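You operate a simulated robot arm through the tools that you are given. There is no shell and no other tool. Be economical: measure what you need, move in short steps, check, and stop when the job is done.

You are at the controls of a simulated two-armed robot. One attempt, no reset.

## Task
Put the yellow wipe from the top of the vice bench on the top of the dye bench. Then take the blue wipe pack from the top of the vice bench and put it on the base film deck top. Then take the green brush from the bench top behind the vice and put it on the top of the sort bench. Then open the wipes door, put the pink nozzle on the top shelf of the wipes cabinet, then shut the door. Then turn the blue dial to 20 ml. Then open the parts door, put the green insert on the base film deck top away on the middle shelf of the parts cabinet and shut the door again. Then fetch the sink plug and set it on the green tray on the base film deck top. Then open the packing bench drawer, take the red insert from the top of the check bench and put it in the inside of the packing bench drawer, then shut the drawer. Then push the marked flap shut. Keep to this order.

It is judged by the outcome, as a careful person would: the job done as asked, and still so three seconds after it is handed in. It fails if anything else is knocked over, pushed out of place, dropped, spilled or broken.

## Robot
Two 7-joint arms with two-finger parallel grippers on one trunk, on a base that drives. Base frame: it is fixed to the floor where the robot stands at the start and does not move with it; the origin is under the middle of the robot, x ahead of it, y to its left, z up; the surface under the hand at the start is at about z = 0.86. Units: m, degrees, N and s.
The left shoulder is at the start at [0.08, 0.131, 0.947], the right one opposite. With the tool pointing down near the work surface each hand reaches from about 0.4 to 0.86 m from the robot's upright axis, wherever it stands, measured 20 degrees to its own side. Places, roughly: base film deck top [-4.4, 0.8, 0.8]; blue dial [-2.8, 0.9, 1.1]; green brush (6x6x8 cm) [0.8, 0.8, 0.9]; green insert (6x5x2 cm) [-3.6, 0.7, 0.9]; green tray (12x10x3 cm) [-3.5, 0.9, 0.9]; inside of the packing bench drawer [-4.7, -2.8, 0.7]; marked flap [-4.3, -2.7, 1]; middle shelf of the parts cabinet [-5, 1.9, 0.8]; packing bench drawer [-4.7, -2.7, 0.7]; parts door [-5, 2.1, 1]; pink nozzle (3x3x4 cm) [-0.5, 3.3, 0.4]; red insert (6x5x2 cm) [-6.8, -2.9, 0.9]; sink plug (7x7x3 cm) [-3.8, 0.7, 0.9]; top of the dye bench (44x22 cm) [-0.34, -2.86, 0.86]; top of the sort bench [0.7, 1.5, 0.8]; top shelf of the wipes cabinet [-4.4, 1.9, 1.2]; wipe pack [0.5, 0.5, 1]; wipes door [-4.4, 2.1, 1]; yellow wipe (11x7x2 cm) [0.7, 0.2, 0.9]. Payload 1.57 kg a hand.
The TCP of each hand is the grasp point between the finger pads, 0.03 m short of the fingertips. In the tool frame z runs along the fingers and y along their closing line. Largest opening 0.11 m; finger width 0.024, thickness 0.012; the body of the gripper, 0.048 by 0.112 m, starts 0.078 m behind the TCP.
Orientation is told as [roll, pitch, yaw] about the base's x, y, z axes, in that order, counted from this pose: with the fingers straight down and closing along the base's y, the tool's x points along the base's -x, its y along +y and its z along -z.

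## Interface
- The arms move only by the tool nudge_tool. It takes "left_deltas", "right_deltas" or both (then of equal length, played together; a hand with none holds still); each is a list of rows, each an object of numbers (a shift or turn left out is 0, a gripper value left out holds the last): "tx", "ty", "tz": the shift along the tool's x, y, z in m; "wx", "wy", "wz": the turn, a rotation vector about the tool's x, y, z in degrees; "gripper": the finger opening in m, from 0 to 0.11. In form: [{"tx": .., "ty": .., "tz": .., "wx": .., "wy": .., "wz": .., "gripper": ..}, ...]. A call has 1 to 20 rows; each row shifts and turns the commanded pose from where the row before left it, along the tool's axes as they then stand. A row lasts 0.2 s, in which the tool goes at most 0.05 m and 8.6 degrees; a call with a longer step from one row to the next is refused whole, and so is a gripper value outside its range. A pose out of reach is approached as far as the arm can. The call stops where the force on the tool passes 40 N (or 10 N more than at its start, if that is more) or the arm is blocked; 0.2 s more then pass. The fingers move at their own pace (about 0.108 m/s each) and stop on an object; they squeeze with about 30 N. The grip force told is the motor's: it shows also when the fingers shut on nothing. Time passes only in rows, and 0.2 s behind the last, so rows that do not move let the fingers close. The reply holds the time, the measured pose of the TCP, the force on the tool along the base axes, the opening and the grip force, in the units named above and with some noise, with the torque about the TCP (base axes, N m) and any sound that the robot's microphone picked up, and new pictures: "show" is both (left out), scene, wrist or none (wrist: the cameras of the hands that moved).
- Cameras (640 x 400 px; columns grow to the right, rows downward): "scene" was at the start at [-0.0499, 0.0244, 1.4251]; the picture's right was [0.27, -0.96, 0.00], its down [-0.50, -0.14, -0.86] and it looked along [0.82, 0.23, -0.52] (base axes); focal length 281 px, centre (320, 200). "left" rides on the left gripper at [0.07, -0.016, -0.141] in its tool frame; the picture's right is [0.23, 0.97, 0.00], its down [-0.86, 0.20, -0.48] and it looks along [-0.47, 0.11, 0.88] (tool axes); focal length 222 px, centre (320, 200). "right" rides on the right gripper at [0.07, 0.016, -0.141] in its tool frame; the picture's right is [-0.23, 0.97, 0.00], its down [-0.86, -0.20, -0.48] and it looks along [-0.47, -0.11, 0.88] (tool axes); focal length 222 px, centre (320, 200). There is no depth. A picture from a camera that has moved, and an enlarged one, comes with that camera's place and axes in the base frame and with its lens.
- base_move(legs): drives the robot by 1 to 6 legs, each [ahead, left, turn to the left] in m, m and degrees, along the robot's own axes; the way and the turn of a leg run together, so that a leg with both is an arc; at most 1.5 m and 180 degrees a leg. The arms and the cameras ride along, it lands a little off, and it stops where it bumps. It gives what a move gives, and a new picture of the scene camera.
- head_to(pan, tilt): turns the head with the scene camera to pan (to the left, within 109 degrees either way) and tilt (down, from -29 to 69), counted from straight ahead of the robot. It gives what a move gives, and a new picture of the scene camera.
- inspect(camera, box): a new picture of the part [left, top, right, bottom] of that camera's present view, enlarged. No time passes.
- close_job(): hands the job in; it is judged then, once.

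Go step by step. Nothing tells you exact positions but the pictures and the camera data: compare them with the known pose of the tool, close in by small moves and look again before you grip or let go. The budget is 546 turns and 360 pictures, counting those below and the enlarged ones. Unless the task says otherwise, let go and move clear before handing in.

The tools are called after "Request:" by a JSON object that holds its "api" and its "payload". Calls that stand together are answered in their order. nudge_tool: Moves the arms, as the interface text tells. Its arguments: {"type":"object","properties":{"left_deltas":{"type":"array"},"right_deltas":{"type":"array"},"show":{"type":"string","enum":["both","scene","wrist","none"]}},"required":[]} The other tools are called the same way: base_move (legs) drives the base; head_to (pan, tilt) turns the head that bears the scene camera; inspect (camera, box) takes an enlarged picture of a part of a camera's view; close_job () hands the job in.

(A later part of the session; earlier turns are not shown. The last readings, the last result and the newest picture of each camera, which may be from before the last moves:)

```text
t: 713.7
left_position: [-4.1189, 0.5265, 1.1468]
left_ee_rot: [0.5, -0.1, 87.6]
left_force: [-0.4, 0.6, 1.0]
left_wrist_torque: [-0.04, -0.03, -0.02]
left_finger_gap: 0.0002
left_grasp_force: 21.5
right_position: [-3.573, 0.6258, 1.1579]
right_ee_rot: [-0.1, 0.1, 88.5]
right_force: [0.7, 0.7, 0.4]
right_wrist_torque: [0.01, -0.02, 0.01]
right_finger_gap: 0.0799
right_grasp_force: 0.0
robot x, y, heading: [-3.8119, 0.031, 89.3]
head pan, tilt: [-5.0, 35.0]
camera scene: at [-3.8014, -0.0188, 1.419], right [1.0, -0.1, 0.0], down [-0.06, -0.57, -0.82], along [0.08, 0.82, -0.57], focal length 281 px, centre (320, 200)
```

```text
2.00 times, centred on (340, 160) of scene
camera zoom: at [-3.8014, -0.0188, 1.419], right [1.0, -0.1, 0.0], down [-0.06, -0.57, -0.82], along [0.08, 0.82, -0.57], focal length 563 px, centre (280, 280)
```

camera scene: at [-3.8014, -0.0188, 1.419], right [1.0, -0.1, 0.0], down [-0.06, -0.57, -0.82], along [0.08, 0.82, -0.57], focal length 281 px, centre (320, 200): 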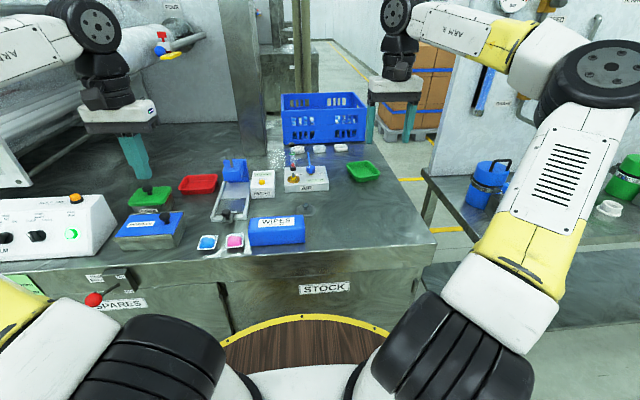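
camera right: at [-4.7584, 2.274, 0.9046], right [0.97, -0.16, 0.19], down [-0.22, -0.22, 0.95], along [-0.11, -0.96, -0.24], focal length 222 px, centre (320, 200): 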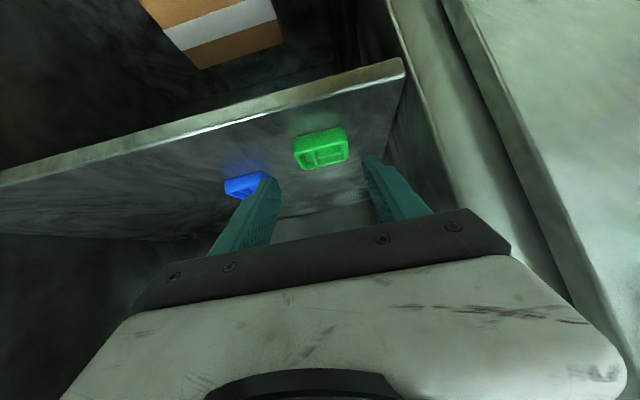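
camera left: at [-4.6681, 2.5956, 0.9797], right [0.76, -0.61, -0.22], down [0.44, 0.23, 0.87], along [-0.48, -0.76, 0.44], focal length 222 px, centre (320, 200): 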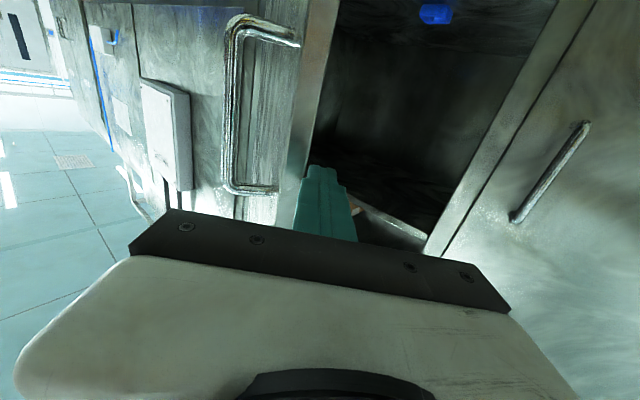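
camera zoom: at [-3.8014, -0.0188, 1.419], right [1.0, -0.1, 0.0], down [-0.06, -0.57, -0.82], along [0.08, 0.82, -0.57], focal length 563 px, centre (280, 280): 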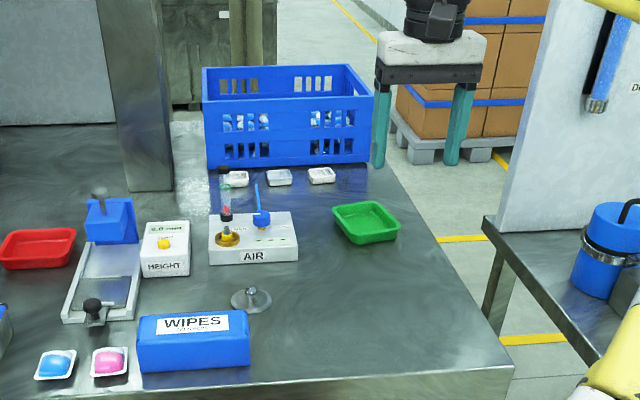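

The plug is near [-3.776, 0.73] and the tray near [-3.53, 0.95]. I'll move the right hand over the plug and check with its camera.

Request:
{"api": "nudge_tool", "payload": {"right_deltas": [{"ty": 0.04, "tx": -0.02, "tz": 0.01}, {"ty": 0.04, "tx": -0.02, "tz": 0.01}, {"ty": 0.04, "tx": -0.02, "tz": 0.01}, {"ty": 0.04, "tx": -0.02, "tz": 0.01}, {"ty": 0.04, "tx": -0.02, "tz": 0.01}, {"tz": 0.04}, {"tz": 0.03}, {}], "show": "wrist"}}

```text
t: 715.5
left_position: [-4.1196, 0.5262, 1.1461]
left_ee_rot: [0.5, -0.2, 87.7]
left_force: [-1.3, 0.2, -0.2]
left_wrist_torque: [0.02, 0.03, 0.03]
left_finger_gap: 0.0
left_grasp_force: 21.2
right_position: [-3.5718, 0.6219, 1.0895]
right_ee_rot: [-0.1, 0.2, 88.5]
right_force: [-0.8, -0.3, 0.3]
right_wrist_torque: [0.0, -0.03, 0.03]
right_finger_gap: 0.0802
right_grasp_force: 0.1
right hand out of reach, approached as far as the arm can: row 1, 2, 3, 4, 5
robot x, y, heading: [-3.8107, 0.0349, 89.6]
head pan, tilt: [-5.0, 35.0]
camera right: at [-3.5903, 0.5524, 1.2322], right [-0.97, 0.25, 0.0], down [0.22, 0.85, 0.48], along [0.12, 0.46, -0.88], focal length 222 px, centre (320, 200)
```

right: 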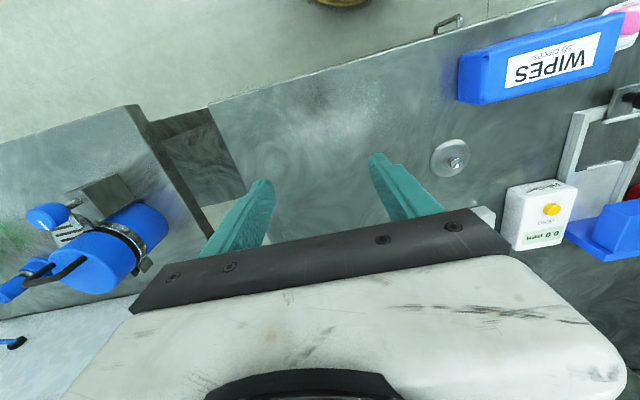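

Request:
{"api": "nudge_tool", "payload": {"right_deltas": [{"ty": 0.042, "tx": -0.02}, {"ty": 0.042, "tx": -0.02}, {"ty": 0.042, "tx": -0.02}, {"ty": 0.042, "tx": -0.02}, {"ty": 0.042, "tx": -0.02}, {"tz": 0.04}, {"tz": 0.03}, {}], "show": "both"}}

```text
t: 717.3
left_position: [-4.1194, 0.5271, 1.1466]
left_ee_rot: [0.5, -0.1, 87.8]
left_force: [0.2, -0.1, -1.2]
left_wrist_torque: [0.01, -0.02, 0.02]
left_finger_gap: 0.0
left_grasp_force: 20.9
right_position: [-3.5823, 0.6329, 1.0232]
right_ee_rot: [-0.1, 0.1, 88.5]
right_force: [-0.2, 0.6, 0.8]
right_wrist_torque: [0.02, 0.0, 0.03]
right_finger_gap: 0.0796
right_grasp_force: 0.1
right hand out of reach, approached as far as the arm can: row 1, 2, 3, 4, 5
robot x, y, heading: [-3.8131, 0.0342, 89.5]
head pan, tilt: [-5.0, 35.0]
camera scene: at [-3.8014, -0.0188, 1.419], right [1.0, -0.1, 0.0], down [-0.06, -0.57, -0.82], along [0.08, 0.82, -0.57], focal length 281 px, centre (320, 200)
camera right: at [-3.6006, 0.5641, 1.1648], right [-0.97, 0.25, 0.0], down [0.22, 0.85, 0.48], along [0.12, 0.46, -0.88], focal length 222 px, centre (320, 200)
```

scene: 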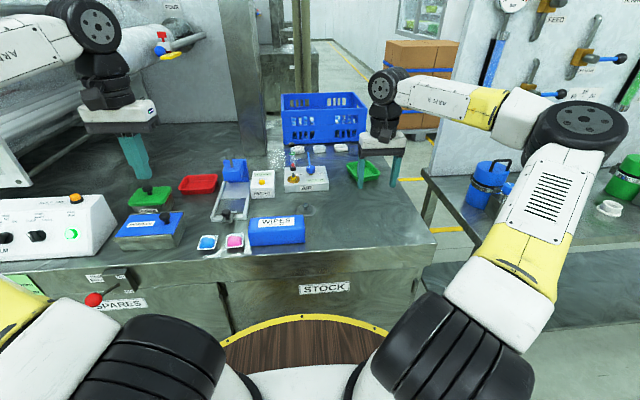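
right: 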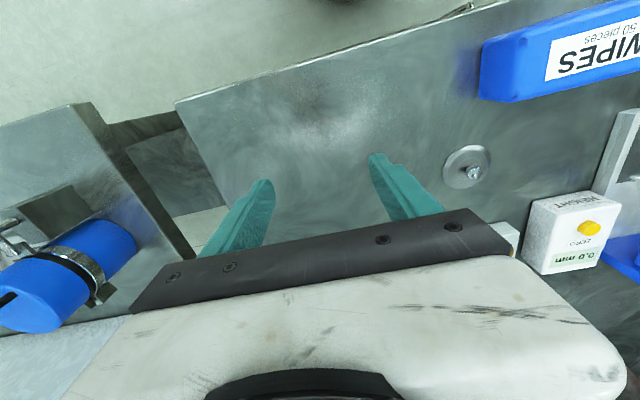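

The right arm is cramped in this posture, while the left arm is in a clean one. I'll use the left hand for the plug instead, so I pull the right hand up and back and shift the base right.

Request:
{"api": "nudge_tool", "payload": {"right_deltas": [{"tz": -0.045}, {"tz": -0.045}, {"tz": -0.04}, {"tx": 0.04}, {"tx": 0.04}, {"tx": 0.04}, {"tx": 0.04}, {}], "show": "none"}}

Request:
{"api": "base_move", "payload": {"legs": [[0.0, -0.17, 0.5]]}}

Request:
{"api": "nudge_tool", "payload": {"left_deltas": [{"ty": -0.04, "tx": -0.02, "tz": 0.01, "gripper": 0.06}, {"ty": -0.04, "tx": -0.02, "tz": 0.01}, {"ty": -0.04, "tx": -0.02, "tz": 0.01}, {"ty": -0.03, "tx": -0.035, "tz": 0.01}, {"tx": -0.04, "tz": 0.02}, {"tz": 0.04}, {}], "show": "both"}}

```text
t: 719.1
left_position: [-4.119, 0.5271, 1.1457]
left_ee_rot: [0.5, -0.1, 87.7]
left_force: [-0.5, -0.3, -0.5]
left_wrist_torque: [0.01, 0.02, 0.0]
left_finger_gap: 0.0
left_grasp_force: 21.6
right_position: [-3.576, 0.4739, 1.1368]
right_ee_rot: [-0.2, 0.1, 88.5]
right_force: [0.3, 0.4, 0.1]
right_wrist_torque: [-0.01, -0.03, -0.01]
right_finger_gap: 0.0799
right_grasp_force: 0.2
right hand out of reach, approached as far as the arm can: row 3
robot x, y, heading: [-3.8146, 0.0337, 89.0]
head pan, tilt: [-5.0, 35.0]
```

```text
t: 720.6
left_position: [-3.9532, 0.5225, 1.1454]
left_ee_rot: [0.5, -0.1, 88.0]
left_force: [-0.7, 0.5, -0.6]
left_wrist_torque: [-0.03, -0.04, 0.02]
left_finger_gap: 0.0
left_grasp_force: 20.6
right_position: [-3.4089, 0.4754, 1.1366]
right_ee_rot: [-0.1, 0.1, 88.9]
right_force: [-1.1, 0.2, 0.4]
right_wrist_torque: [-0.02, -0.03, 0.01]
right_finger_gap: 0.0801
right_grasp_force: 0.0
robot x, y, heading: [-3.6414, 0.0338, 90.0]
head pan, tilt: [-5.0, 35.0]
camera scene: at [-3.6317, -0.0199, 1.419], right [1.0, -0.09, 0.0], down [-0.05, -0.57, -0.82], along [0.07, 0.82, -0.57], focal length 281 px, centre (320, 200)
```

scene: 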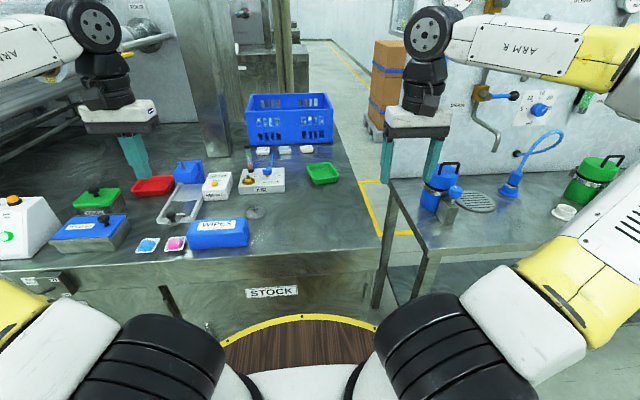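

```text
t: 722.2
left_position: [-3.8158, 0.5948, 1.0701]
left_ee_rot: [0.5, -0.1, 88.2]
left_force: [0.7, -0.4, -0.1]
left_wrist_torque: [0.03, 0.01, -0.02]
left_finger_gap: 0.0602
left_grasp_force: 0.0
left hand out of reach, approached as far as the arm can: row 4, 5
right_position: [-3.4087, 0.4751, 1.1363]
right_ee_rot: [-0.1, 0.1, 89.0]
right_force: [0.1, -0.5, -0.2]
right_wrist_torque: [0.01, -0.01, 0.0]
right_finger_gap: 0.0797
right_grasp_force: 0.1
robot x, y, heading: [-3.6417, 0.0348, 89.8]
head pan, tilt: [-5.0, 35.0]
camera scene: at [-3.6315, -0.0199, 1.419], right [1.0, -0.09, 0.0], down [-0.05, -0.57, -0.82], along [0.07, 0.82, -0.57], focal length 281 px, centre (320, 200)
camera left: at [-3.8005, 0.5249, 1.2116], right [-0.98, -0.2, 0.01], down [-0.17, 0.86, 0.48], along [-0.1, 0.47, -0.88], focal length 222 px, centre (320, 200)
```

scene: 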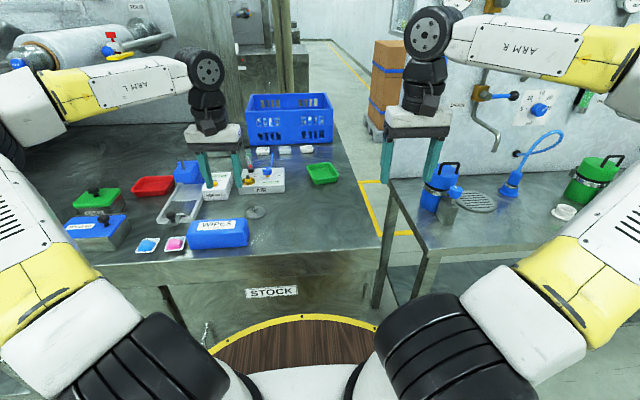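
left: 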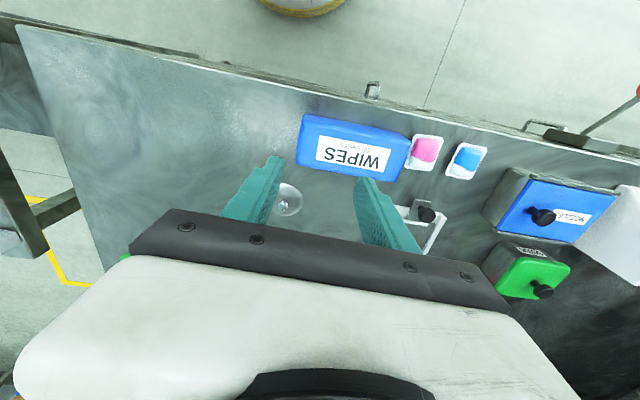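

The arms are limited with the hand vertical here, but a 45° pitch worked well before. I'll pitch the left hand and approach the plug's knob that way.

Request:
{"api": "nudge_tool", "payload": {"left_deltas": [{"wy": -7.5}, {"wy": -7.5}, {"wy": -7.5}, {"wy": -7.5}, {"wy": -7.5}, {"wy": -7.5}, {"tz": 0.02, "tx": -0.02, "ty": -0.01}, {"tz": 0.02, "tx": -0.02, "ty": -0.01}, {"tz": 0.02, "tx": -0.02, "ty": -0.01}, {}], "show": "both"}}

```text
t: 724.4
left_position: [-3.7823, 0.6765, 1.0689]
left_ee_rot: [0.7, -45.1, 87.5]
left_force: [-0.7, 0.0, 0.1]
left_wrist_torque: [0.0, 0.01, -0.01]
left_finger_gap: 0.0598
left_grasp_force: 0.0
right_position: [-3.4087, 0.4739, 1.1376]
right_ee_rot: [-0.1, 0.2, 88.9]
right_force: [0.0, 1.0, -0.4]
right_wrist_torque: [0.01, 0.04, -0.01]
right_finger_gap: 0.0797
right_grasp_force: 0.1
robot x, y, heading: [-3.6426, 0.0321, 89.9]
head pan, tilt: [-5.0, 35.0]
camera scene: at [-3.6316, -0.02, 1.419], right [1.0, -0.09, 0.0], down [-0.05, -0.57, -0.82], along [0.07, 0.82, -0.57], focal length 281 px, centre (320, 200)
camera left: at [-3.7707, 0.5278, 1.1197], right [-0.98, -0.13, -0.15], down [-0.18, 0.27, 0.95], along [-0.08, 0.95, -0.29], focal length 222 px, centre (320, 200)
```

scene: 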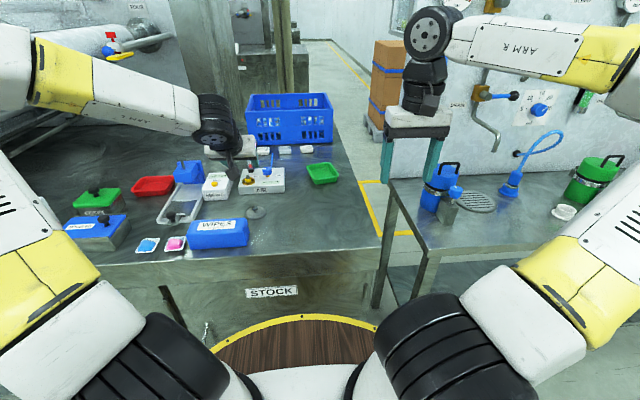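
left: 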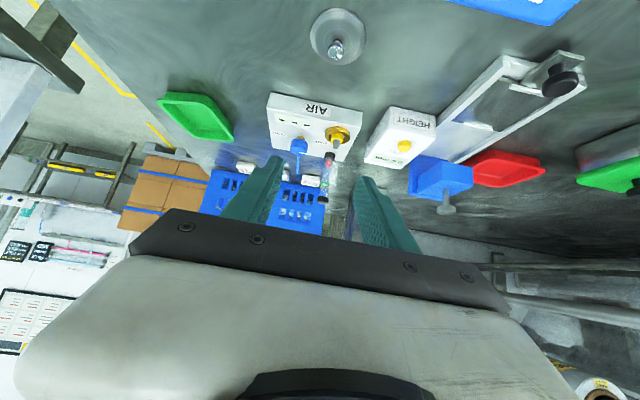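

The knob is at [-3.778, 0.726, 0.87]. I'll lower toward it.

Request:
{"api": "nudge_tool", "payload": {"left_deltas": [{"tz": 0.0375, "tx": 0.027, "ty": -0.004}, {"tz": 0.0375, "tx": 0.027}, {"tz": 0.0375, "tx": 0.027}, {}], "show": "wrist"}}

```text
t: 725.4
left_position: [-3.7817, 0.7008, 0.9314]
left_ee_rot: [0.8, -45.1, 87.5]
left_force: [0.4, -0.8, -0.1]
left_wrist_torque: [0.03, -0.01, 0.03]
left_finger_gap: 0.0599
left_grasp_force: 0.0
right_position: [-3.409, 0.4747, 1.1361]
right_ee_rot: [-0.1, 0.1, 88.9]
right_force: [0.2, 0.7, -0.6]
right_wrist_torque: [0.0, -0.01, 0.01]
right_finger_gap: 0.08
right_grasp_force: 0.0
robot x, y, heading: [-3.6433, 0.0342, 89.9]
head pan, tilt: [-5.0, 35.0]
camera left: at [-3.7693, 0.5516, 0.9818], right [-0.98, -0.13, -0.15], down [-0.18, 0.27, 0.95], along [-0.08, 0.95, -0.29], focal length 222 px, centre (320, 200)
```

left: 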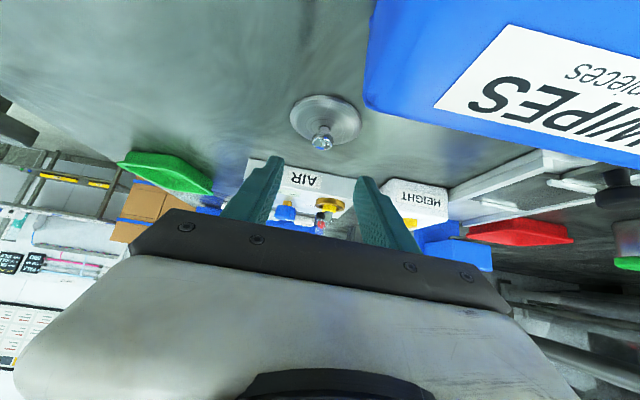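

The hand's underside would come close to the wipe pack, so I'll steepen the pitch to 30° before the final descent.

Request:
{"api": "nudge_tool", "payload": {"left_deltas": [{"wy": 7.5}, {"wy": 7.5}, {"tz": 0.02, "tx": 0.006, "ty": -0.003}, {}], "show": "wrist"}}

```text
t: 726.4
left_position: [-3.7853, 0.7025, 0.9232]
left_ee_rot: [0.6, -30.0, 87.9]
left_force: [0.3, 0.9, 0.8]
left_wrist_torque: [-0.04, 0.0, 0.02]
left_finger_gap: 0.0597
left_grasp_force: 0.0
left hand out of reach, approached as far as the arm can: row 3
right_position: [-3.4096, 0.4748, 1.1382]
right_ee_rot: [-0.2, -0.1, 89.0]
right_force: [0.7, 0.1, -0.3]
right_wrist_torque: [0.03, 0.01, -0.02]
right_finger_gap: 0.0799
right_grasp_force: 0.0
robot x, y, heading: [-3.6412, 0.0337, 89.5]
head pan, tilt: [-5.0, 35.0]
camera left: at [-3.7708, 0.5716, 1.0095], right [-0.98, -0.17, -0.1], down [-0.18, 0.51, 0.84], along [-0.09, 0.85, -0.53], focal length 222 px, centre (320, 200)
```

left: 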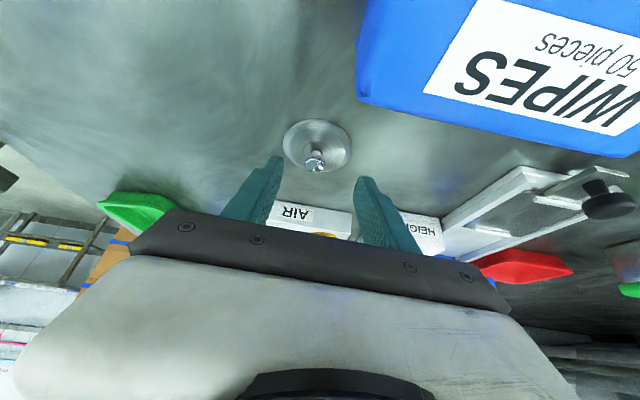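

Request:
{"api": "nudge_tool", "payload": {"left_deltas": [{"tz": -0.04}, {"tz": -0.02, "tx": 0.035}, {"tz": -0.02, "tx": 0.035}, {"tz": -0.02, "tx": 0.035}, {}], "show": "none"}}

Request:
{"api": "base_move", "payload": {"legs": [[0.12, 0, 0.3]]}}

Request:
{"api": "inspect", "payload": {"camera": "left", "box": [0, 0, 640, 400]}}

```text
t: 727.6
left_position: [-3.786, 0.5576, 0.956]
left_ee_rot: [0.5, -30.0, 87.9]
left_force: [-1.0, 0.1, 0.9]
left_wrist_torque: [-0.06, 0.06, 0.0]
left_finger_gap: 0.0602
left_grasp_force: 0.0
right_position: [-3.4099, 0.4753, 1.1366]
right_ee_rot: [-0.1, 0.1, 89.0]
right_force: [-0.7, -0.8, 0.8]
right_wrist_torque: [0.0, -0.01, -0.02]
right_finger_gap: 0.08
right_grasp_force: 0.0
robot x, y, heading: [-3.6428, 0.0309, 89.9]
head pan, tilt: [-5.0, 35.0]
```

```text
t: 728.8
left_position: [-3.7889, 0.6784, 0.9555]
left_ee_rot: [0.7, -30.1, 88.0]
left_force: [0.1, -1.2, 0.3]
left_wrist_torque: [-0.01, 0.03, 0.02]
left_finger_gap: 0.0599
left_grasp_force: 0.0
right_position: [-3.4104, 0.5958, 1.1364]
right_ee_rot: [-0.1, 0.2, 89.1]
right_force: [-0.7, 0.4, -0.3]
right_wrist_torque: [0.02, 0.01, -0.02]
right_finger_gap: 0.0802
right_grasp_force: 0.2
robot x, y, heading: [-3.6457, 0.1525, 90.0]
head pan, tilt: [-5.0, 35.0]
camera scene: at [-3.6312, 0.1, 1.419], right [1.0, -0.09, 0.0], down [-0.05, -0.57, -0.82], along [0.07, 0.82, -0.57], focal length 281 px, centre (320, 200)
```

scene: 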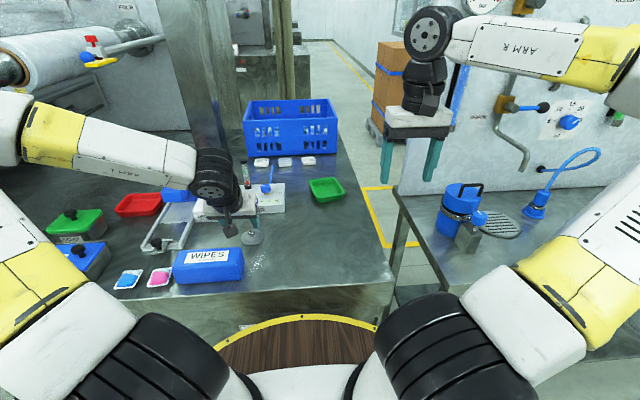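

```text
1.00 times, centred on (320, 200) of left (not enlarged: the box is as wide or as high as the picture)
camera zoom: at [-3.7738, 0.5471, 1.0433], right [-0.98, -0.17, -0.11], down [-0.18, 0.51, 0.84], along [-0.09, 0.85, -0.53], focal length 222 px, centre (320, 200)
```

zoom: 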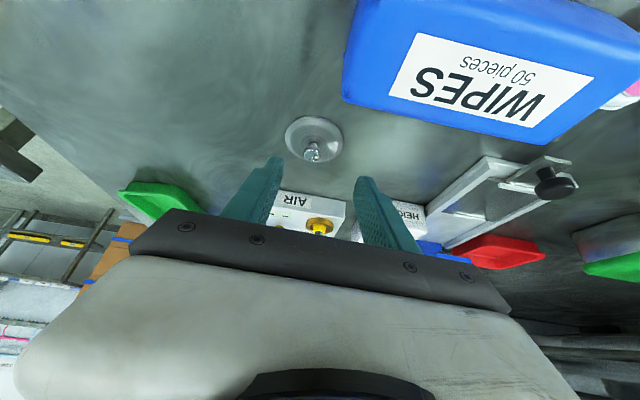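

Request:
{"api": "nudge_tool", "payload": {"left_deltas": [{"tz": 0.024, "ty": -0.006}, {"tz": 0.024, "ty": -0.006, "tx": 0.001}, {"tz": 0.012, "tx": 0.001}, {}], "show": "wrist"}}

```text
t: 729.8
left_position: [-3.7759, 0.7063, 0.903]
left_ee_rot: [0.6, -30.1, 88.1]
left_force: [0.0, 0.1, -0.8]
left_wrist_torque: [0.0, 0.0, 0.02]
left_finger_gap: 0.0601
left_grasp_force: 0.1
right_position: [-3.4101, 0.5947, 1.1364]
right_ee_rot: [-0.1, 0.2, 89.1]
right_force: [0.4, -0.9, -0.3]
right_wrist_torque: [0.0, 0.0, -0.01]
right_finger_gap: 0.08
right_grasp_force: 0.0
robot x, y, heading: [-3.6412, 0.1504, 89.9]
head pan, tilt: [-5.0, 35.0]
camera left: at [-3.7623, 0.5751, 0.9903], right [-0.98, -0.17, -0.11], down [-0.18, 0.51, 0.84], along [-0.09, 0.85, -0.53], focal length 222 px, centre (320, 200)
```

left: 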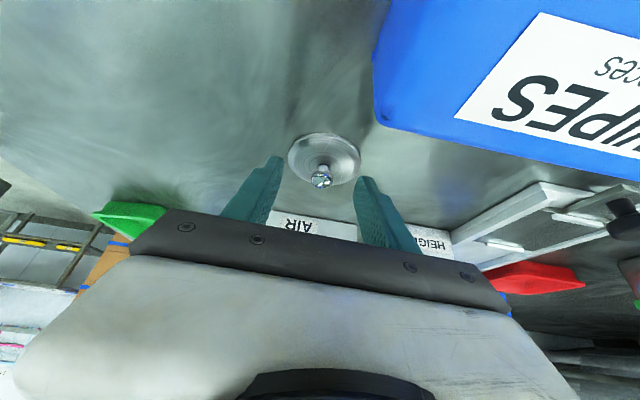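

Request:
{"api": "nudge_tool", "payload": {"left_deltas": [{"tz": 0.007, "tx": -0.001, "ty": 0.002}, {"tz": 0.005, "tx": -0.001}, {}, {"gripper": 0.0}, {"gripper": 0.0}, {"gripper": 0.0}, {"gripper": 0.0}], "show": "wrist"}}

```text
t: 731.4
left_position: [-3.7782, 0.7133, 0.8939]
left_ee_rot: [0.6, -30.0, 88.1]
left_force: [-1.6, 0.9, 3.4]
left_wrist_torque: [0.03, -0.09, 0.04]
left_finger_gap: 0.0193
left_grasp_force: 29.9
right_position: [-3.4096, 0.5949, 1.1369]
right_ee_rot: [-0.1, 0.1, 89.2]
right_force: [0.4, 0.1, -0.7]
right_wrist_torque: [0.02, -0.01, 0.0]
right_finger_gap: 0.0802
right_grasp_force: 0.1
robot x, y, heading: [-3.6425, 0.1459, 90.1]
head pan, tilt: [-5.0, 35.0]
camera left: at [-3.7637, 0.5827, 0.9813], right [-0.98, -0.17, -0.11], down [-0.18, 0.51, 0.84], along [-0.09, 0.85, -0.53], focal length 222 px, centre (320, 200)
```

left: 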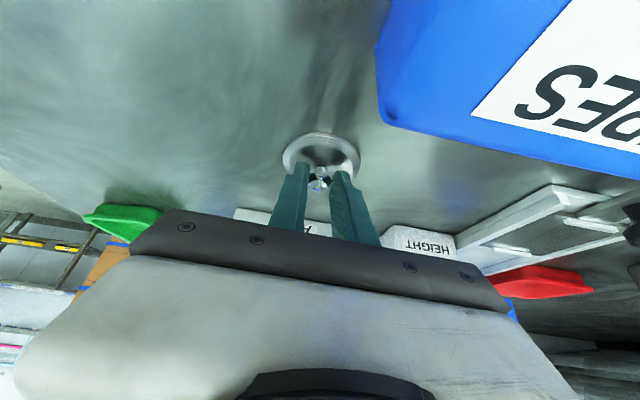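

I have the knob. I'll lift straight up and check.

Request:
{"api": "nudge_tool", "payload": {"left_deltas": [{"tz": -0.017, "tx": -0.01}, {"tz": -0.03, "tx": -0.017}, {"tz": -0.03, "tx": -0.017}, {"tz": -0.03, "tx": -0.017}, {"tz": -0.03, "tx": -0.017}, {}], "show": "wrist"}}

```text
t: 732.8
left_position: [-3.7785, 0.7143, 1.0504]
left_ee_rot: [0.6, -30.1, 87.9]
left_force: [0.6, -0.2, -0.3]
left_wrist_torque: [-0.04, 0.02, -0.01]
left_finger_gap: 0.0192
left_grasp_force: 29.7
right_position: [-3.4104, 0.5954, 1.1367]
right_ee_rot: [-0.1, 0.1, 89.1]
right_force: [0.2, 1.3, -0.1]
right_wrist_torque: [-0.02, 0.01, 0.03]
right_finger_gap: 0.0798
right_grasp_force: 0.1
robot x, y, heading: [-3.6413, 0.1559, 89.8]
head pan, tilt: [-5.0, 35.0]
camera left: at [-3.7649, 0.5843, 1.1378], right [-0.98, -0.17, -0.11], down [-0.18, 0.51, 0.84], along [-0.09, 0.85, -0.53], focal length 222 px, centre (320, 200)
```

left: 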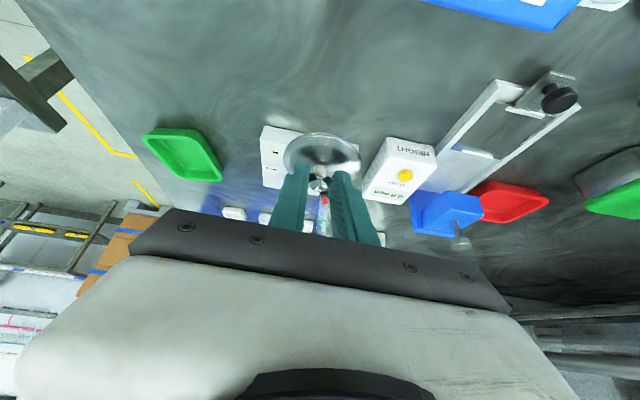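

The plug is held level. The tray is at about [-3.527, 0.955], far back, so I'll shift the base right and turn a bit so the left shoulder is closer to it.

Request:
{"api": "base_move", "payload": {"legs": [[0, -0.19, 0], [0.02, 0, -25]]}}

Request:
{"api": "inspect", "payload": {"camera": "left", "box": [0, 0, 640, 400]}}

```text
t: 735.6
left_position: [-3.3366, 0.7412, 1.0502]
left_ee_rot: [0.6, -30.1, 63.7]
left_force: [0.5, 0.0, -1.0]
left_wrist_torque: [0.01, 0.0, 0.0]
left_finger_gap: 0.0194
left_grasp_force: 29.9
right_position: [-3.05, 0.4787, 1.1371]
right_ee_rot: [0.0, 0.1, 64.8]
right_force: [1.1, -0.6, 0.1]
right_wrist_torque: [0.0, -0.01, 0.0]
right_finger_gap: 0.0799
right_grasp_force: 0.0
robot x, y, heading: [-3.4436, 0.1713, 65.8]
head pan, tilt: [-5.0, 35.0]
camera scene: at [-3.4559, 0.1208, 1.419], right [0.87, -0.49, 0.0], down [-0.28, -0.5, -0.82], along [0.4, 0.71, -0.57], focal length 281 px, centre (320, 200)
```

scene: 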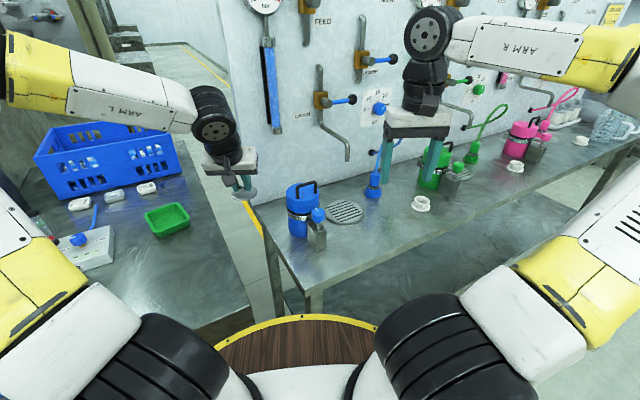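

```text
1.00 times, centred on (320, 200) of left (not enlarged: the box is as wide or as high as the picture)
camera zoom: at [-3.379, 0.6164, 1.1374], right [-0.96, 0.25, -0.11], down [0.05, 0.53, 0.84], along [0.27, 0.81, -0.53], focal length 222 px, centre (320, 200)
```

zoom: 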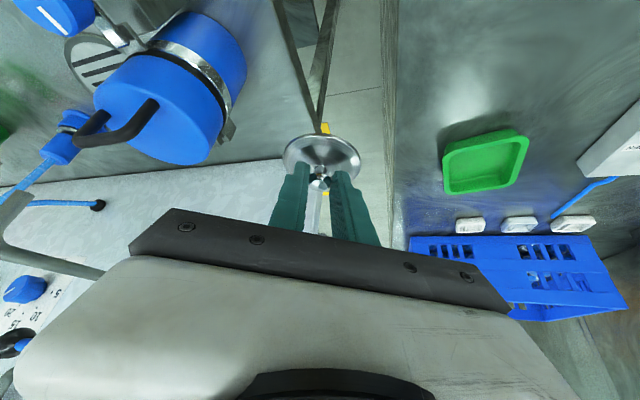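

The tray is re-measured at about [-3.533, 0.952]. I'll carry the plug over it.

Request:
{"api": "nudge_tool", "payload": {"left_deltas": [{"ty": 0.0385, "tz": 0.0063, "tx": -0.011}, {"ty": 0.0385, "tz": 0.0063, "tx": -0.011}, {"ty": 0.0385, "tz": 0.0063, "tx": -0.011}, {"ty": 0.0385, "tz": 0.0063, "tx": -0.011}, {"ty": 0.0385, "tz": 0.0063, "tx": -0.011}, {"ty": 0.0385, "tz": 0.0063, "tx": -0.011}, {"ty": 0.0385, "tz": 0.0063, "tx": -0.011}, {}], "show": "both"}}

```text
t: 737.4
left_position: [-3.543, 0.9364, 1.052]
left_ee_rot: [0.6, -30.1, 63.8]
left_force: [0.3, -0.4, -0.3]
left_wrist_torque: [0.02, -0.01, -0.03]
left_finger_gap: 0.0195
left_grasp_force: 29.8
right_position: [-3.0514, 0.4802, 1.1358]
right_ee_rot: [-0.1, 0.2, 64.8]
right_force: [-0.1, 1.0, -0.3]
right_wrist_torque: [0.02, 0.0, -0.02]
right_finger_gap: 0.08
right_grasp_force: 0.1
robot x, y, heading: [-3.4421, 0.1704, 66.1]
head pan, tilt: [-5.0, 35.0]
camera scene: at [-3.4559, 0.1208, 1.419], right [0.87, -0.49, 0.0], down [-0.28, -0.5, -0.82], along [0.4, 0.71, -0.57], focal length 281 px, centre (320, 200)
camera left: at [-3.5851, 0.8131, 1.1398], right [-0.96, 0.25, -0.11], down [0.05, 0.53, 0.84], along [0.27, 0.81, -0.53], focal length 222 px, centre (320, 200)
```

scene: 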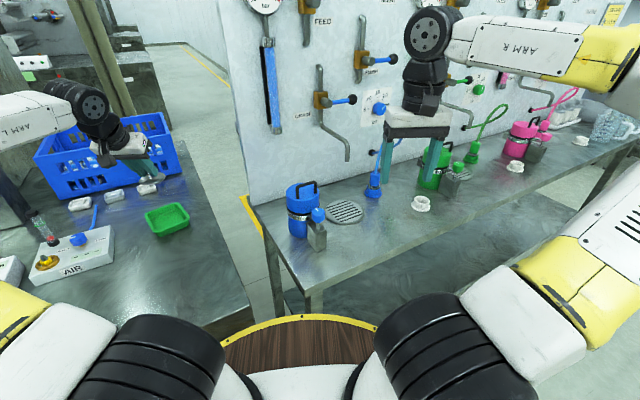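
left: 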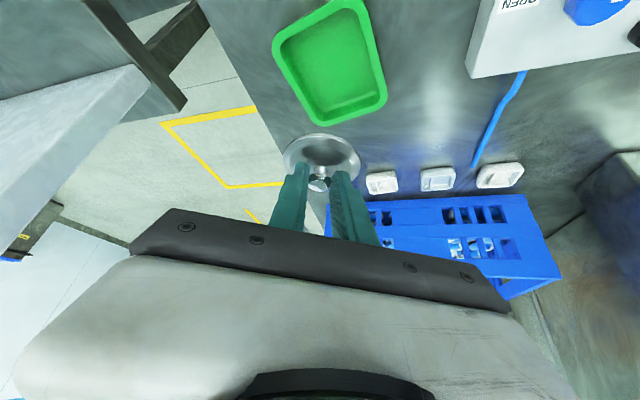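

The plug is right over the tray. I'll lower it.

Request:
{"api": "nudge_tool", "payload": {"left_deltas": [{"tz": 0.035, "tx": 0.02}, {"tz": 0.035, "tx": 0.02}, {"tz": 0.026, "tx": 0.015}, {}], "show": "both"}}

```text
t: 738.4
left_position: [-3.5424, 0.9365, 0.9414]
left_ee_rot: [0.6, -30.1, 63.8]
left_force: [0.6, 0.6, -0.7]
left_wrist_torque: [-0.01, -0.03, -0.02]
left_finger_gap: 0.0192
left_grasp_force: 29.8
right_position: [-3.0514, 0.4799, 1.1361]
right_ee_rot: [-0.1, 0.2, 64.8]
right_force: [0.0, -0.6, 0.3]
right_wrist_torque: [0.0, -0.01, 0.03]
right_finger_gap: 0.0799
right_grasp_force: 0.0
robot x, y, heading: [-3.4424, 0.1703, 65.6]
head pan, tilt: [-5.0, 35.0]
camera scene: at [-3.4559, 0.1209, 1.419], right [0.87, -0.49, 0.0], down [-0.28, -0.5, -0.82], along [0.4, 0.71, -0.57], focal length 281 px, centre (320, 200)
camera left: at [-3.5838, 0.8128, 1.0298], right [-0.96, 0.25, -0.11], down [0.05, 0.53, 0.84], along [0.27, 0.81, -0.53], focal length 222 px, centre (320, 200)
```

scene: 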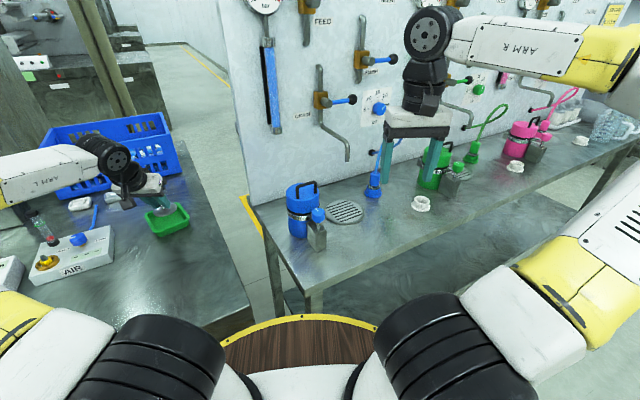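
left: 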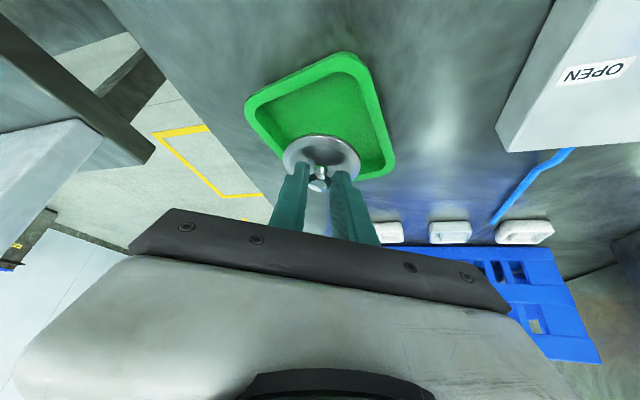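

Plug and tray line up. I'll lower to contact.

Request:
{"api": "nudge_tool", "payload": {"left_deltas": [{"tz": 0.017, "tx": 0.01}, {"tz": 0.01, "tx": 0.006}, {"tz": 0.004, "tx": 0.0023}, {"tz": 0.003, "tx": 0.0017}, {"tz": 0.003, "tx": 0.0017}, {}], "show": "wrist"}}

```text
t: 739.8
left_position: [-3.5427, 0.9395, 0.8999]
left_ee_rot: [0.7, -30.1, 63.7]
left_force: [0.0, -0.3, -0.3]
left_wrist_torque: [0.0, 0.02, 0.03]
left_finger_gap: 0.0193
left_grasp_force: 30.0
right_position: [-3.0504, 0.4804, 1.1381]
right_ee_rot: [-0.1, 0.2, 64.8]
right_force: [-0.1, 0.2, -0.6]
right_wrist_torque: [-0.01, 0.02, -0.02]
right_finger_gap: 0.0799
right_grasp_force: 0.0
robot x, y, heading: [-3.4481, 0.1697, 65.7]
head pan, tilt: [-5.0, 35.0]
camera left: at [-3.5843, 0.8148, 0.9868], right [-0.96, 0.25, -0.11], down [0.05, 0.53, 0.84], along [0.27, 0.81, -0.53], focal length 222 px, centre (320, 200)
```

left: 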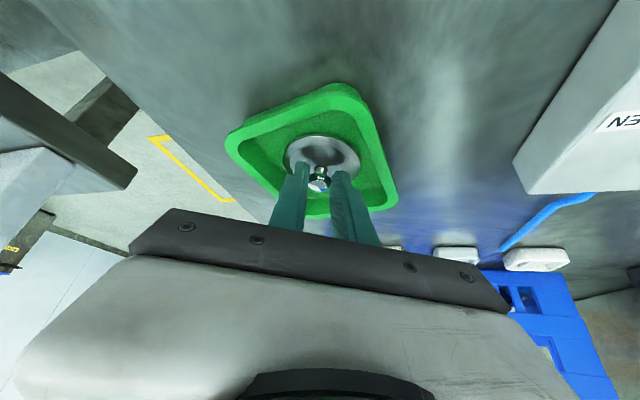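

Nicely centred in the tray. A little lower until it touches.

Request:
{"api": "nudge_tool", "payload": {"left_deltas": [{"tz": 0.003, "tx": 0.0017}, {"tz": 0.003, "tx": 0.0017}, {"tz": 0.002, "tx": 0.0012}, {}], "show": "none"}}

```text
t: 740.6
left_position: [-3.5421, 0.9417, 0.897]
left_ee_rot: [0.8, -30.7, 63.6]
left_force: [-1.2, -2.8, 10.3]
left_wrist_torque: [-0.06, -0.09, 0.03]
left_finger_gap: 0.0195
left_grasp_force: 29.7
right_position: [-3.0509, 0.4798, 1.1367]
right_ee_rot: [-0.1, 0.1, 65.0]
right_force: [0.7, -0.1, 0.0]
right_wrist_torque: [-0.01, 0.03, -0.02]
right_finger_gap: 0.08
right_grasp_force: 0.0
robot x, y, heading: [-3.4437, 0.1709, 65.6]
head pan, tilt: [-5.0, 35.0]
stopped in row 3 (left hand): the force on the tool passed its limit at 43 N (the readings are from after the stop); the commanded pose is now the measured one
```

Request:
{"api": "nudge_tool", "payload": {"left_deltas": [{"gripper": 0.04}, {"gripper": 0.04}, {"tz": -0.01, "tx": -0.002}, {"tz": -0.03, "tx": -0.01}, {"tz": -0.035, "tx": -0.02}, {"tz": -0.035, "tx": -0.02}, {"tz": -0.035, "tx": -0.02}, {}], "show": "wrist"}}

```text
t: 742.4
left_position: [-3.5469, 0.9264, 1.0571]
left_ee_rot: [0.7, -30.5, 63.7]
left_force: [0.3, -0.4, -1.2]
left_wrist_torque: [0.03, 0.01, -0.03]
left_finger_gap: 0.04
left_grasp_force: 0.0
right_position: [-3.05, 0.4792, 1.1364]
right_ee_rot: [-0.1, 0.0, 64.8]
right_force: [0.5, -0.4, -0.3]
right_wrist_torque: [0.02, 0.0, -0.01]
right_finger_gap: 0.0801
right_grasp_force: 0.0
robot x, y, heading: [-3.4428, 0.1742, 65.7]
head pan, tilt: [-5.0, 35.0]
camera left: at [-3.5883, 0.8027, 1.1428], right [-0.96, 0.25, -0.1], down [0.05, 0.53, 0.85], along [0.27, 0.81, -0.52], focal length 222 px, centre (320, 200)
```

left: 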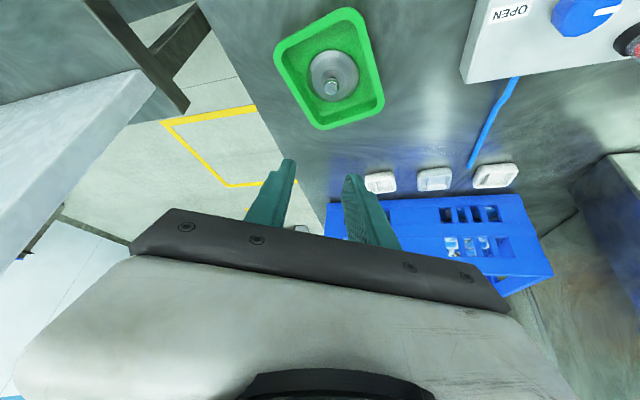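

The plug sits in the green tray. Next is the packing bench drawer. I'll retract the arm and drive to the south side.

Request:
{"api": "nudge_tool", "payload": {"left_deltas": [{"tz": -0.02, "tx": 0.03, "ty": -0.03}, {"tz": -0.02, "tx": 0.03, "ty": -0.03}, {"tz": -0.02, "tx": 0.03, "ty": -0.03}, {"tz": -0.02, "tx": 0.03, "ty": -0.03}, {"tz": -0.02, "tx": 0.03}, {"wy": 7.6, "tz": -0.02}, {"wy": 7.6}, {"wy": 7.6}, {"wy": 7.6}, {}], "show": "none"}}

Request:
{"api": "base_move", "payload": {"legs": [[-0.5, 0, 0], [0, 0, 155]]}}

Request:
{"api": "head_to", "payload": {"pan": -20, "tilt": 18}}

```text
t: 744.6
left_position: [-3.521, 0.706, 1.0833]
left_ee_rot: [0.6, 0.0, 64.0]
left_force: [0.7, 0.1, -0.1]
left_wrist_torque: [-0.03, 0.0, 0.04]
left_finger_gap: 0.0399
left_grasp_force: 0.3
right_position: [-3.05, 0.4793, 1.1374]
right_ee_rot: [-0.1, 0.2, 64.8]
right_force: [-0.3, 1.3, -0.5]
right_wrist_torque: [0.03, 0.01, 0.0]
right_finger_gap: 0.0801
right_grasp_force: 0.0
robot x, y, heading: [-3.4429, 0.1729, 65.8]
head pan, tilt: [-5.0, 35.0]
```

```text
t: 753.8
left_position: [-3.8473, -0.795, 1.0835]
left_ee_rot: [0.6, 0.0, -145.1]
left_force: [-0.8, 0.0, 0.2]
left_wrist_torque: [0.0, 0.01, 0.01]
left_finger_gap: 0.0399
left_grasp_force: 0.0
right_position: [-4.1473, -0.3697, 1.1359]
right_ee_rot: [0.0, 0.1, -144.1]
right_force: [0.2, -0.2, -0.3]
right_wrist_torque: [0.03, 0.02, 0.0]
right_finger_gap: 0.0798
right_grasp_force: 0.1
robot x, y, heading: [-3.6553, -0.2919, -143.3]
head pan, tilt: [-5.0, 35.0]
camera scene: at [-3.6137, -0.2537, 1.419], right [-0.53, 0.85, 0.0], down [0.49, 0.3, -0.82], along [-0.7, -0.43, -0.57], focal length 281 px, centre (320, 200)
```

scene: 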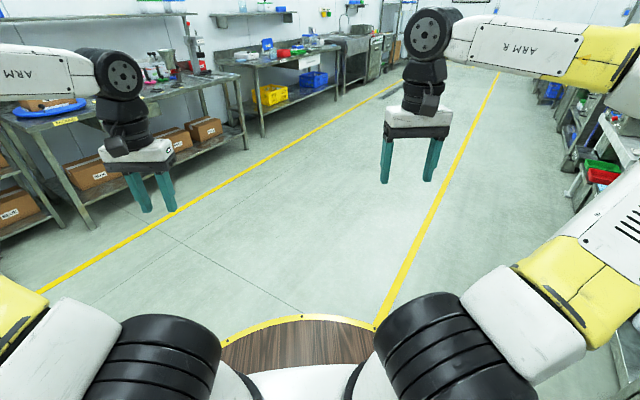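

```text
t: 754.6
left_position: [-3.847, -0.7954, 1.0829]
left_ee_rot: [0.6, -0.2, -145.0]
left_force: [-0.4, 0.0, 0.4]
left_wrist_torque: [0.0, 0.0, -0.01]
left_finger_gap: 0.04
left_grasp_force: 0.0
right_position: [-4.1483, -0.3694, 1.1361]
right_ee_rot: [0.0, 0.1, -144.1]
right_force: [0.0, -1.1, 0.2]
right_wrist_torque: [-0.01, -0.03, 0.02]
right_finger_gap: 0.0798
right_grasp_force: 0.1
robot x, y, heading: [-3.6538, -0.2891, -143.5]
head pan, tilt: [-20.0, 18.0]
camera scene: at [-3.6282, -0.2343, 1.4461], right [-0.29, 0.96, 0.0], down [0.3, 0.09, -0.95], along [-0.91, -0.27, -0.31], focal length 281 px, centre (320, 200)
```

scene: 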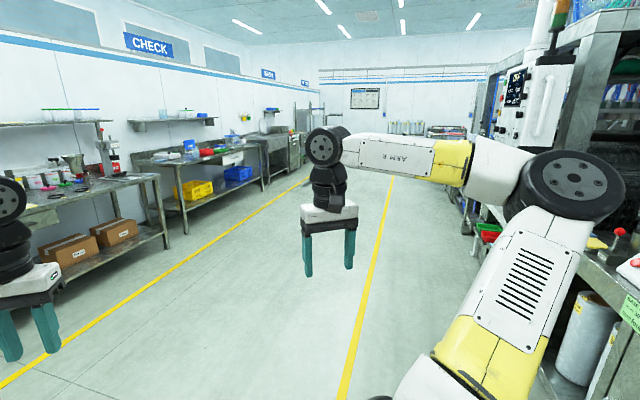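

Request:
{"api": "base_move", "payload": {"legs": [[1.2, 0, 0], [0, 0, 53.4], [0.35, 0, 0]]}}

Request:
{"api": "head_to", "payload": {"pan": 0, "tilt": 28}}

```text
t: 764.9
left_position: [-4.3728, -1.816, 1.0838]
left_ee_rot: [0.6, 0.0, -94.3]
left_force: [-1.2, 0.3, -0.6]
left_wrist_torque: [-0.04, -0.01, 0.01]
left_finger_gap: 0.0398
left_grasp_force: 0.1
right_position: [-4.8929, -1.7778, 1.1365]
right_ee_rot: [-0.2, 0.1, -93.5]
right_force: [-0.4, 0.2, 0.3]
right_wrist_torque: [0.0, -0.03, -0.02]
right_finger_gap: 0.0801
right_grasp_force: 0.0
robot x, y, heading: [-4.642, -1.3471, -92.4]
head pan, tilt: [-20.0, 18.0]
camera scene: at [-4.6674, -1.293, 1.4461], right [-0.92, 0.38, 0.0], down [0.12, 0.29, -0.95], along [-0.37, -0.88, -0.31], focal length 281 px, centre (320, 200)
```

scene: 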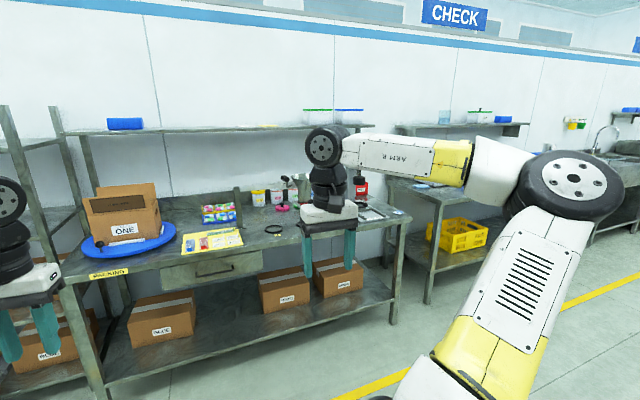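

```text
t: 765.7
left_position: [-4.3726, -1.8142, 1.0832]
left_ee_rot: [0.6, 0.0, -94.3]
left_force: [-0.1, -0.1, -0.1]
left_wrist_torque: [0.02, 0.01, 0.0]
left_finger_gap: 0.04
left_grasp_force: 0.1
right_position: [-4.8933, -1.7785, 1.1358]
right_ee_rot: [-0.2, 0.2, -93.5]
right_force: [0.1, 0.2, -0.3]
right_wrist_torque: [0.03, 0.01, -0.01]
right_finger_gap: 0.0798
right_grasp_force: 0.1
robot x, y, heading: [-4.6387, -1.3477, -92.7]
head pan, tilt: [0.0, 28.0]
camera scene: at [-4.6358, -1.298, 1.43], right [-1.0, 0.05, 0.0], down [0.02, 0.47, -0.88], along [-0.04, -0.88, -0.47], focal length 281 px, centre (320, 200)
```

scene: 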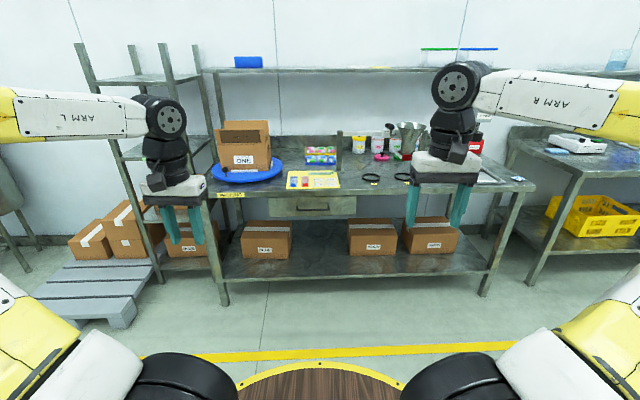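

Request:
{"api": "inspect", "payload": {"camera": "scene", "box": [200, 110, 420, 250]}}

```text
2.86 times, centred on (310, 180) of scene
camera zoom: at [-4.6358, -1.298, 1.43], right [-1.0, 0.05, 0.0], down [0.02, 0.47, -0.88], along [-0.04, -0.88, -0.47], focal length 804 px, centre (349, 257)
```

zoom: 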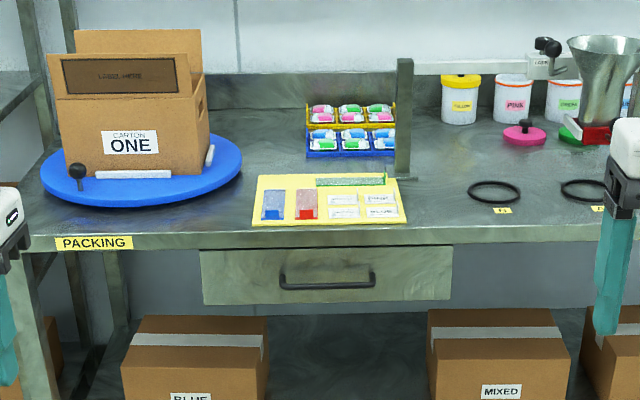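

I see the drawer with a horizontal bar handle at about [-4.65, -2.39, 0.80], and the carton with the marked flap on the turntable. I'll turn the right hand 90° so the fingers can straddle the bar from above.

Request:
{"api": "nudge_tool", "payload": {"right_deltas": [{"wz": -8.5, "gripper": 0.06}, {"wz": -8.5}, {"wz": -8.5}, {"wz": -8.5}, {"wz": -8.5}, {"wz": -8.5}, {"wz": -8.5}, {"wz": -8.5}, {"wz": -8.5}, {"wz": -8.5}, {"wz": -3.5}, {"tz": 0.04}, {"tz": 0.04}, {"tz": 0.04}, {}], "left_deltas": [{"tx": 0.02, "tz": -0.02}, {"tx": 0.02, "tz": -0.02}, {"tx": 0.02, "tz": -0.02}, {"tz": -0.02}, {}, {}, {}, {}, {}, {}, {}, {}, {}, {}, {}], "show": "scene"}}

```text
t: 768.9
left_position: [-4.3715, -1.7532, 1.1638]
left_ee_rot: [0.6, -0.2, -94.3]
left_force: [-0.2, 0.3, -0.2]
left_wrist_torque: [0.02, 0.03, 0.01]
left_finger_gap: 0.0399
left_grasp_force: 0.2
right_position: [-4.786, -1.6782, 0.9786]
right_ee_rot: [-0.1, 0.3, -5.3]
right_force: [0.3, -0.1, -0.2]
right_wrist_torque: [0.0, -0.01, -0.04]
right_finger_gap: 0.0602
right_grasp_force: 0.1
right hand out of reach, approached as far as the arm can: row 7, 8, 9, 10, 11, 14
robot x, y, heading: [-4.6469, -1.3478, -92.9]
head pan, tilt: [0.0, 28.0]
camera scene: at [-4.6357, -1.298, 1.43], right [-1.0, 0.05, 0.0], down [0.02, 0.47, -0.88], along [-0.04, -0.88, -0.47], focal length 281 px, centre (320, 200)
```

scene: 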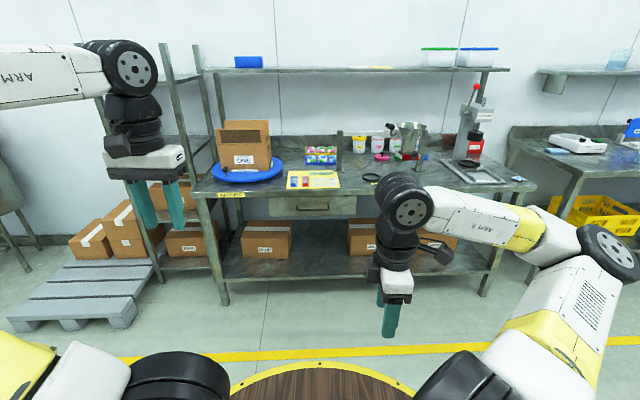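

Request:
{"api": "nudge_tool", "payload": {"right_deltas": [{"ty": -0.04}, {"ty": -0.04}, {"ty": -0.04}, {"tz": 0.04}, {"tz": 0.04}, {"tz": 0.04}, {}], "show": "wrist"}}

```text
t: 770.5
left_position: [-4.3706, -1.7549, 1.164]
left_ee_rot: [0.6, -0.1, -94.2]
left_force: [0.5, 0.1, -0.1]
left_wrist_torque: [-0.04, -0.02, 0.0]
left_finger_gap: 0.0401
left_grasp_force: 0.2
right_position: [-4.7492, -1.7021, 0.8707]
right_ee_rot: [0.2, 0.3, -5.3]
right_force: [-0.2, 0.6, -0.1]
right_wrist_torque: [-0.01, -0.01, 0.01]
right_finger_gap: 0.0599
right_grasp_force: 0.1
right hand out of reach, approached as far as the arm can: row 1, 2, 3, 4, 5, 6
robot x, y, heading: [-4.6376, -1.3462, -92.4]
head pan, tilt: [0.0, 28.0]
camera right: at [-4.8163, -1.681, 1.0134], right [0.31, 0.95, 0.0], down [0.84, -0.28, 0.47], along [0.45, -0.15, -0.88], focal length 222 px, centre (320, 200)
```

right: 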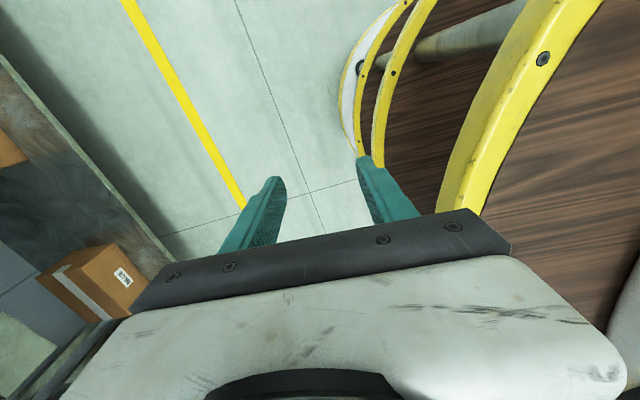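

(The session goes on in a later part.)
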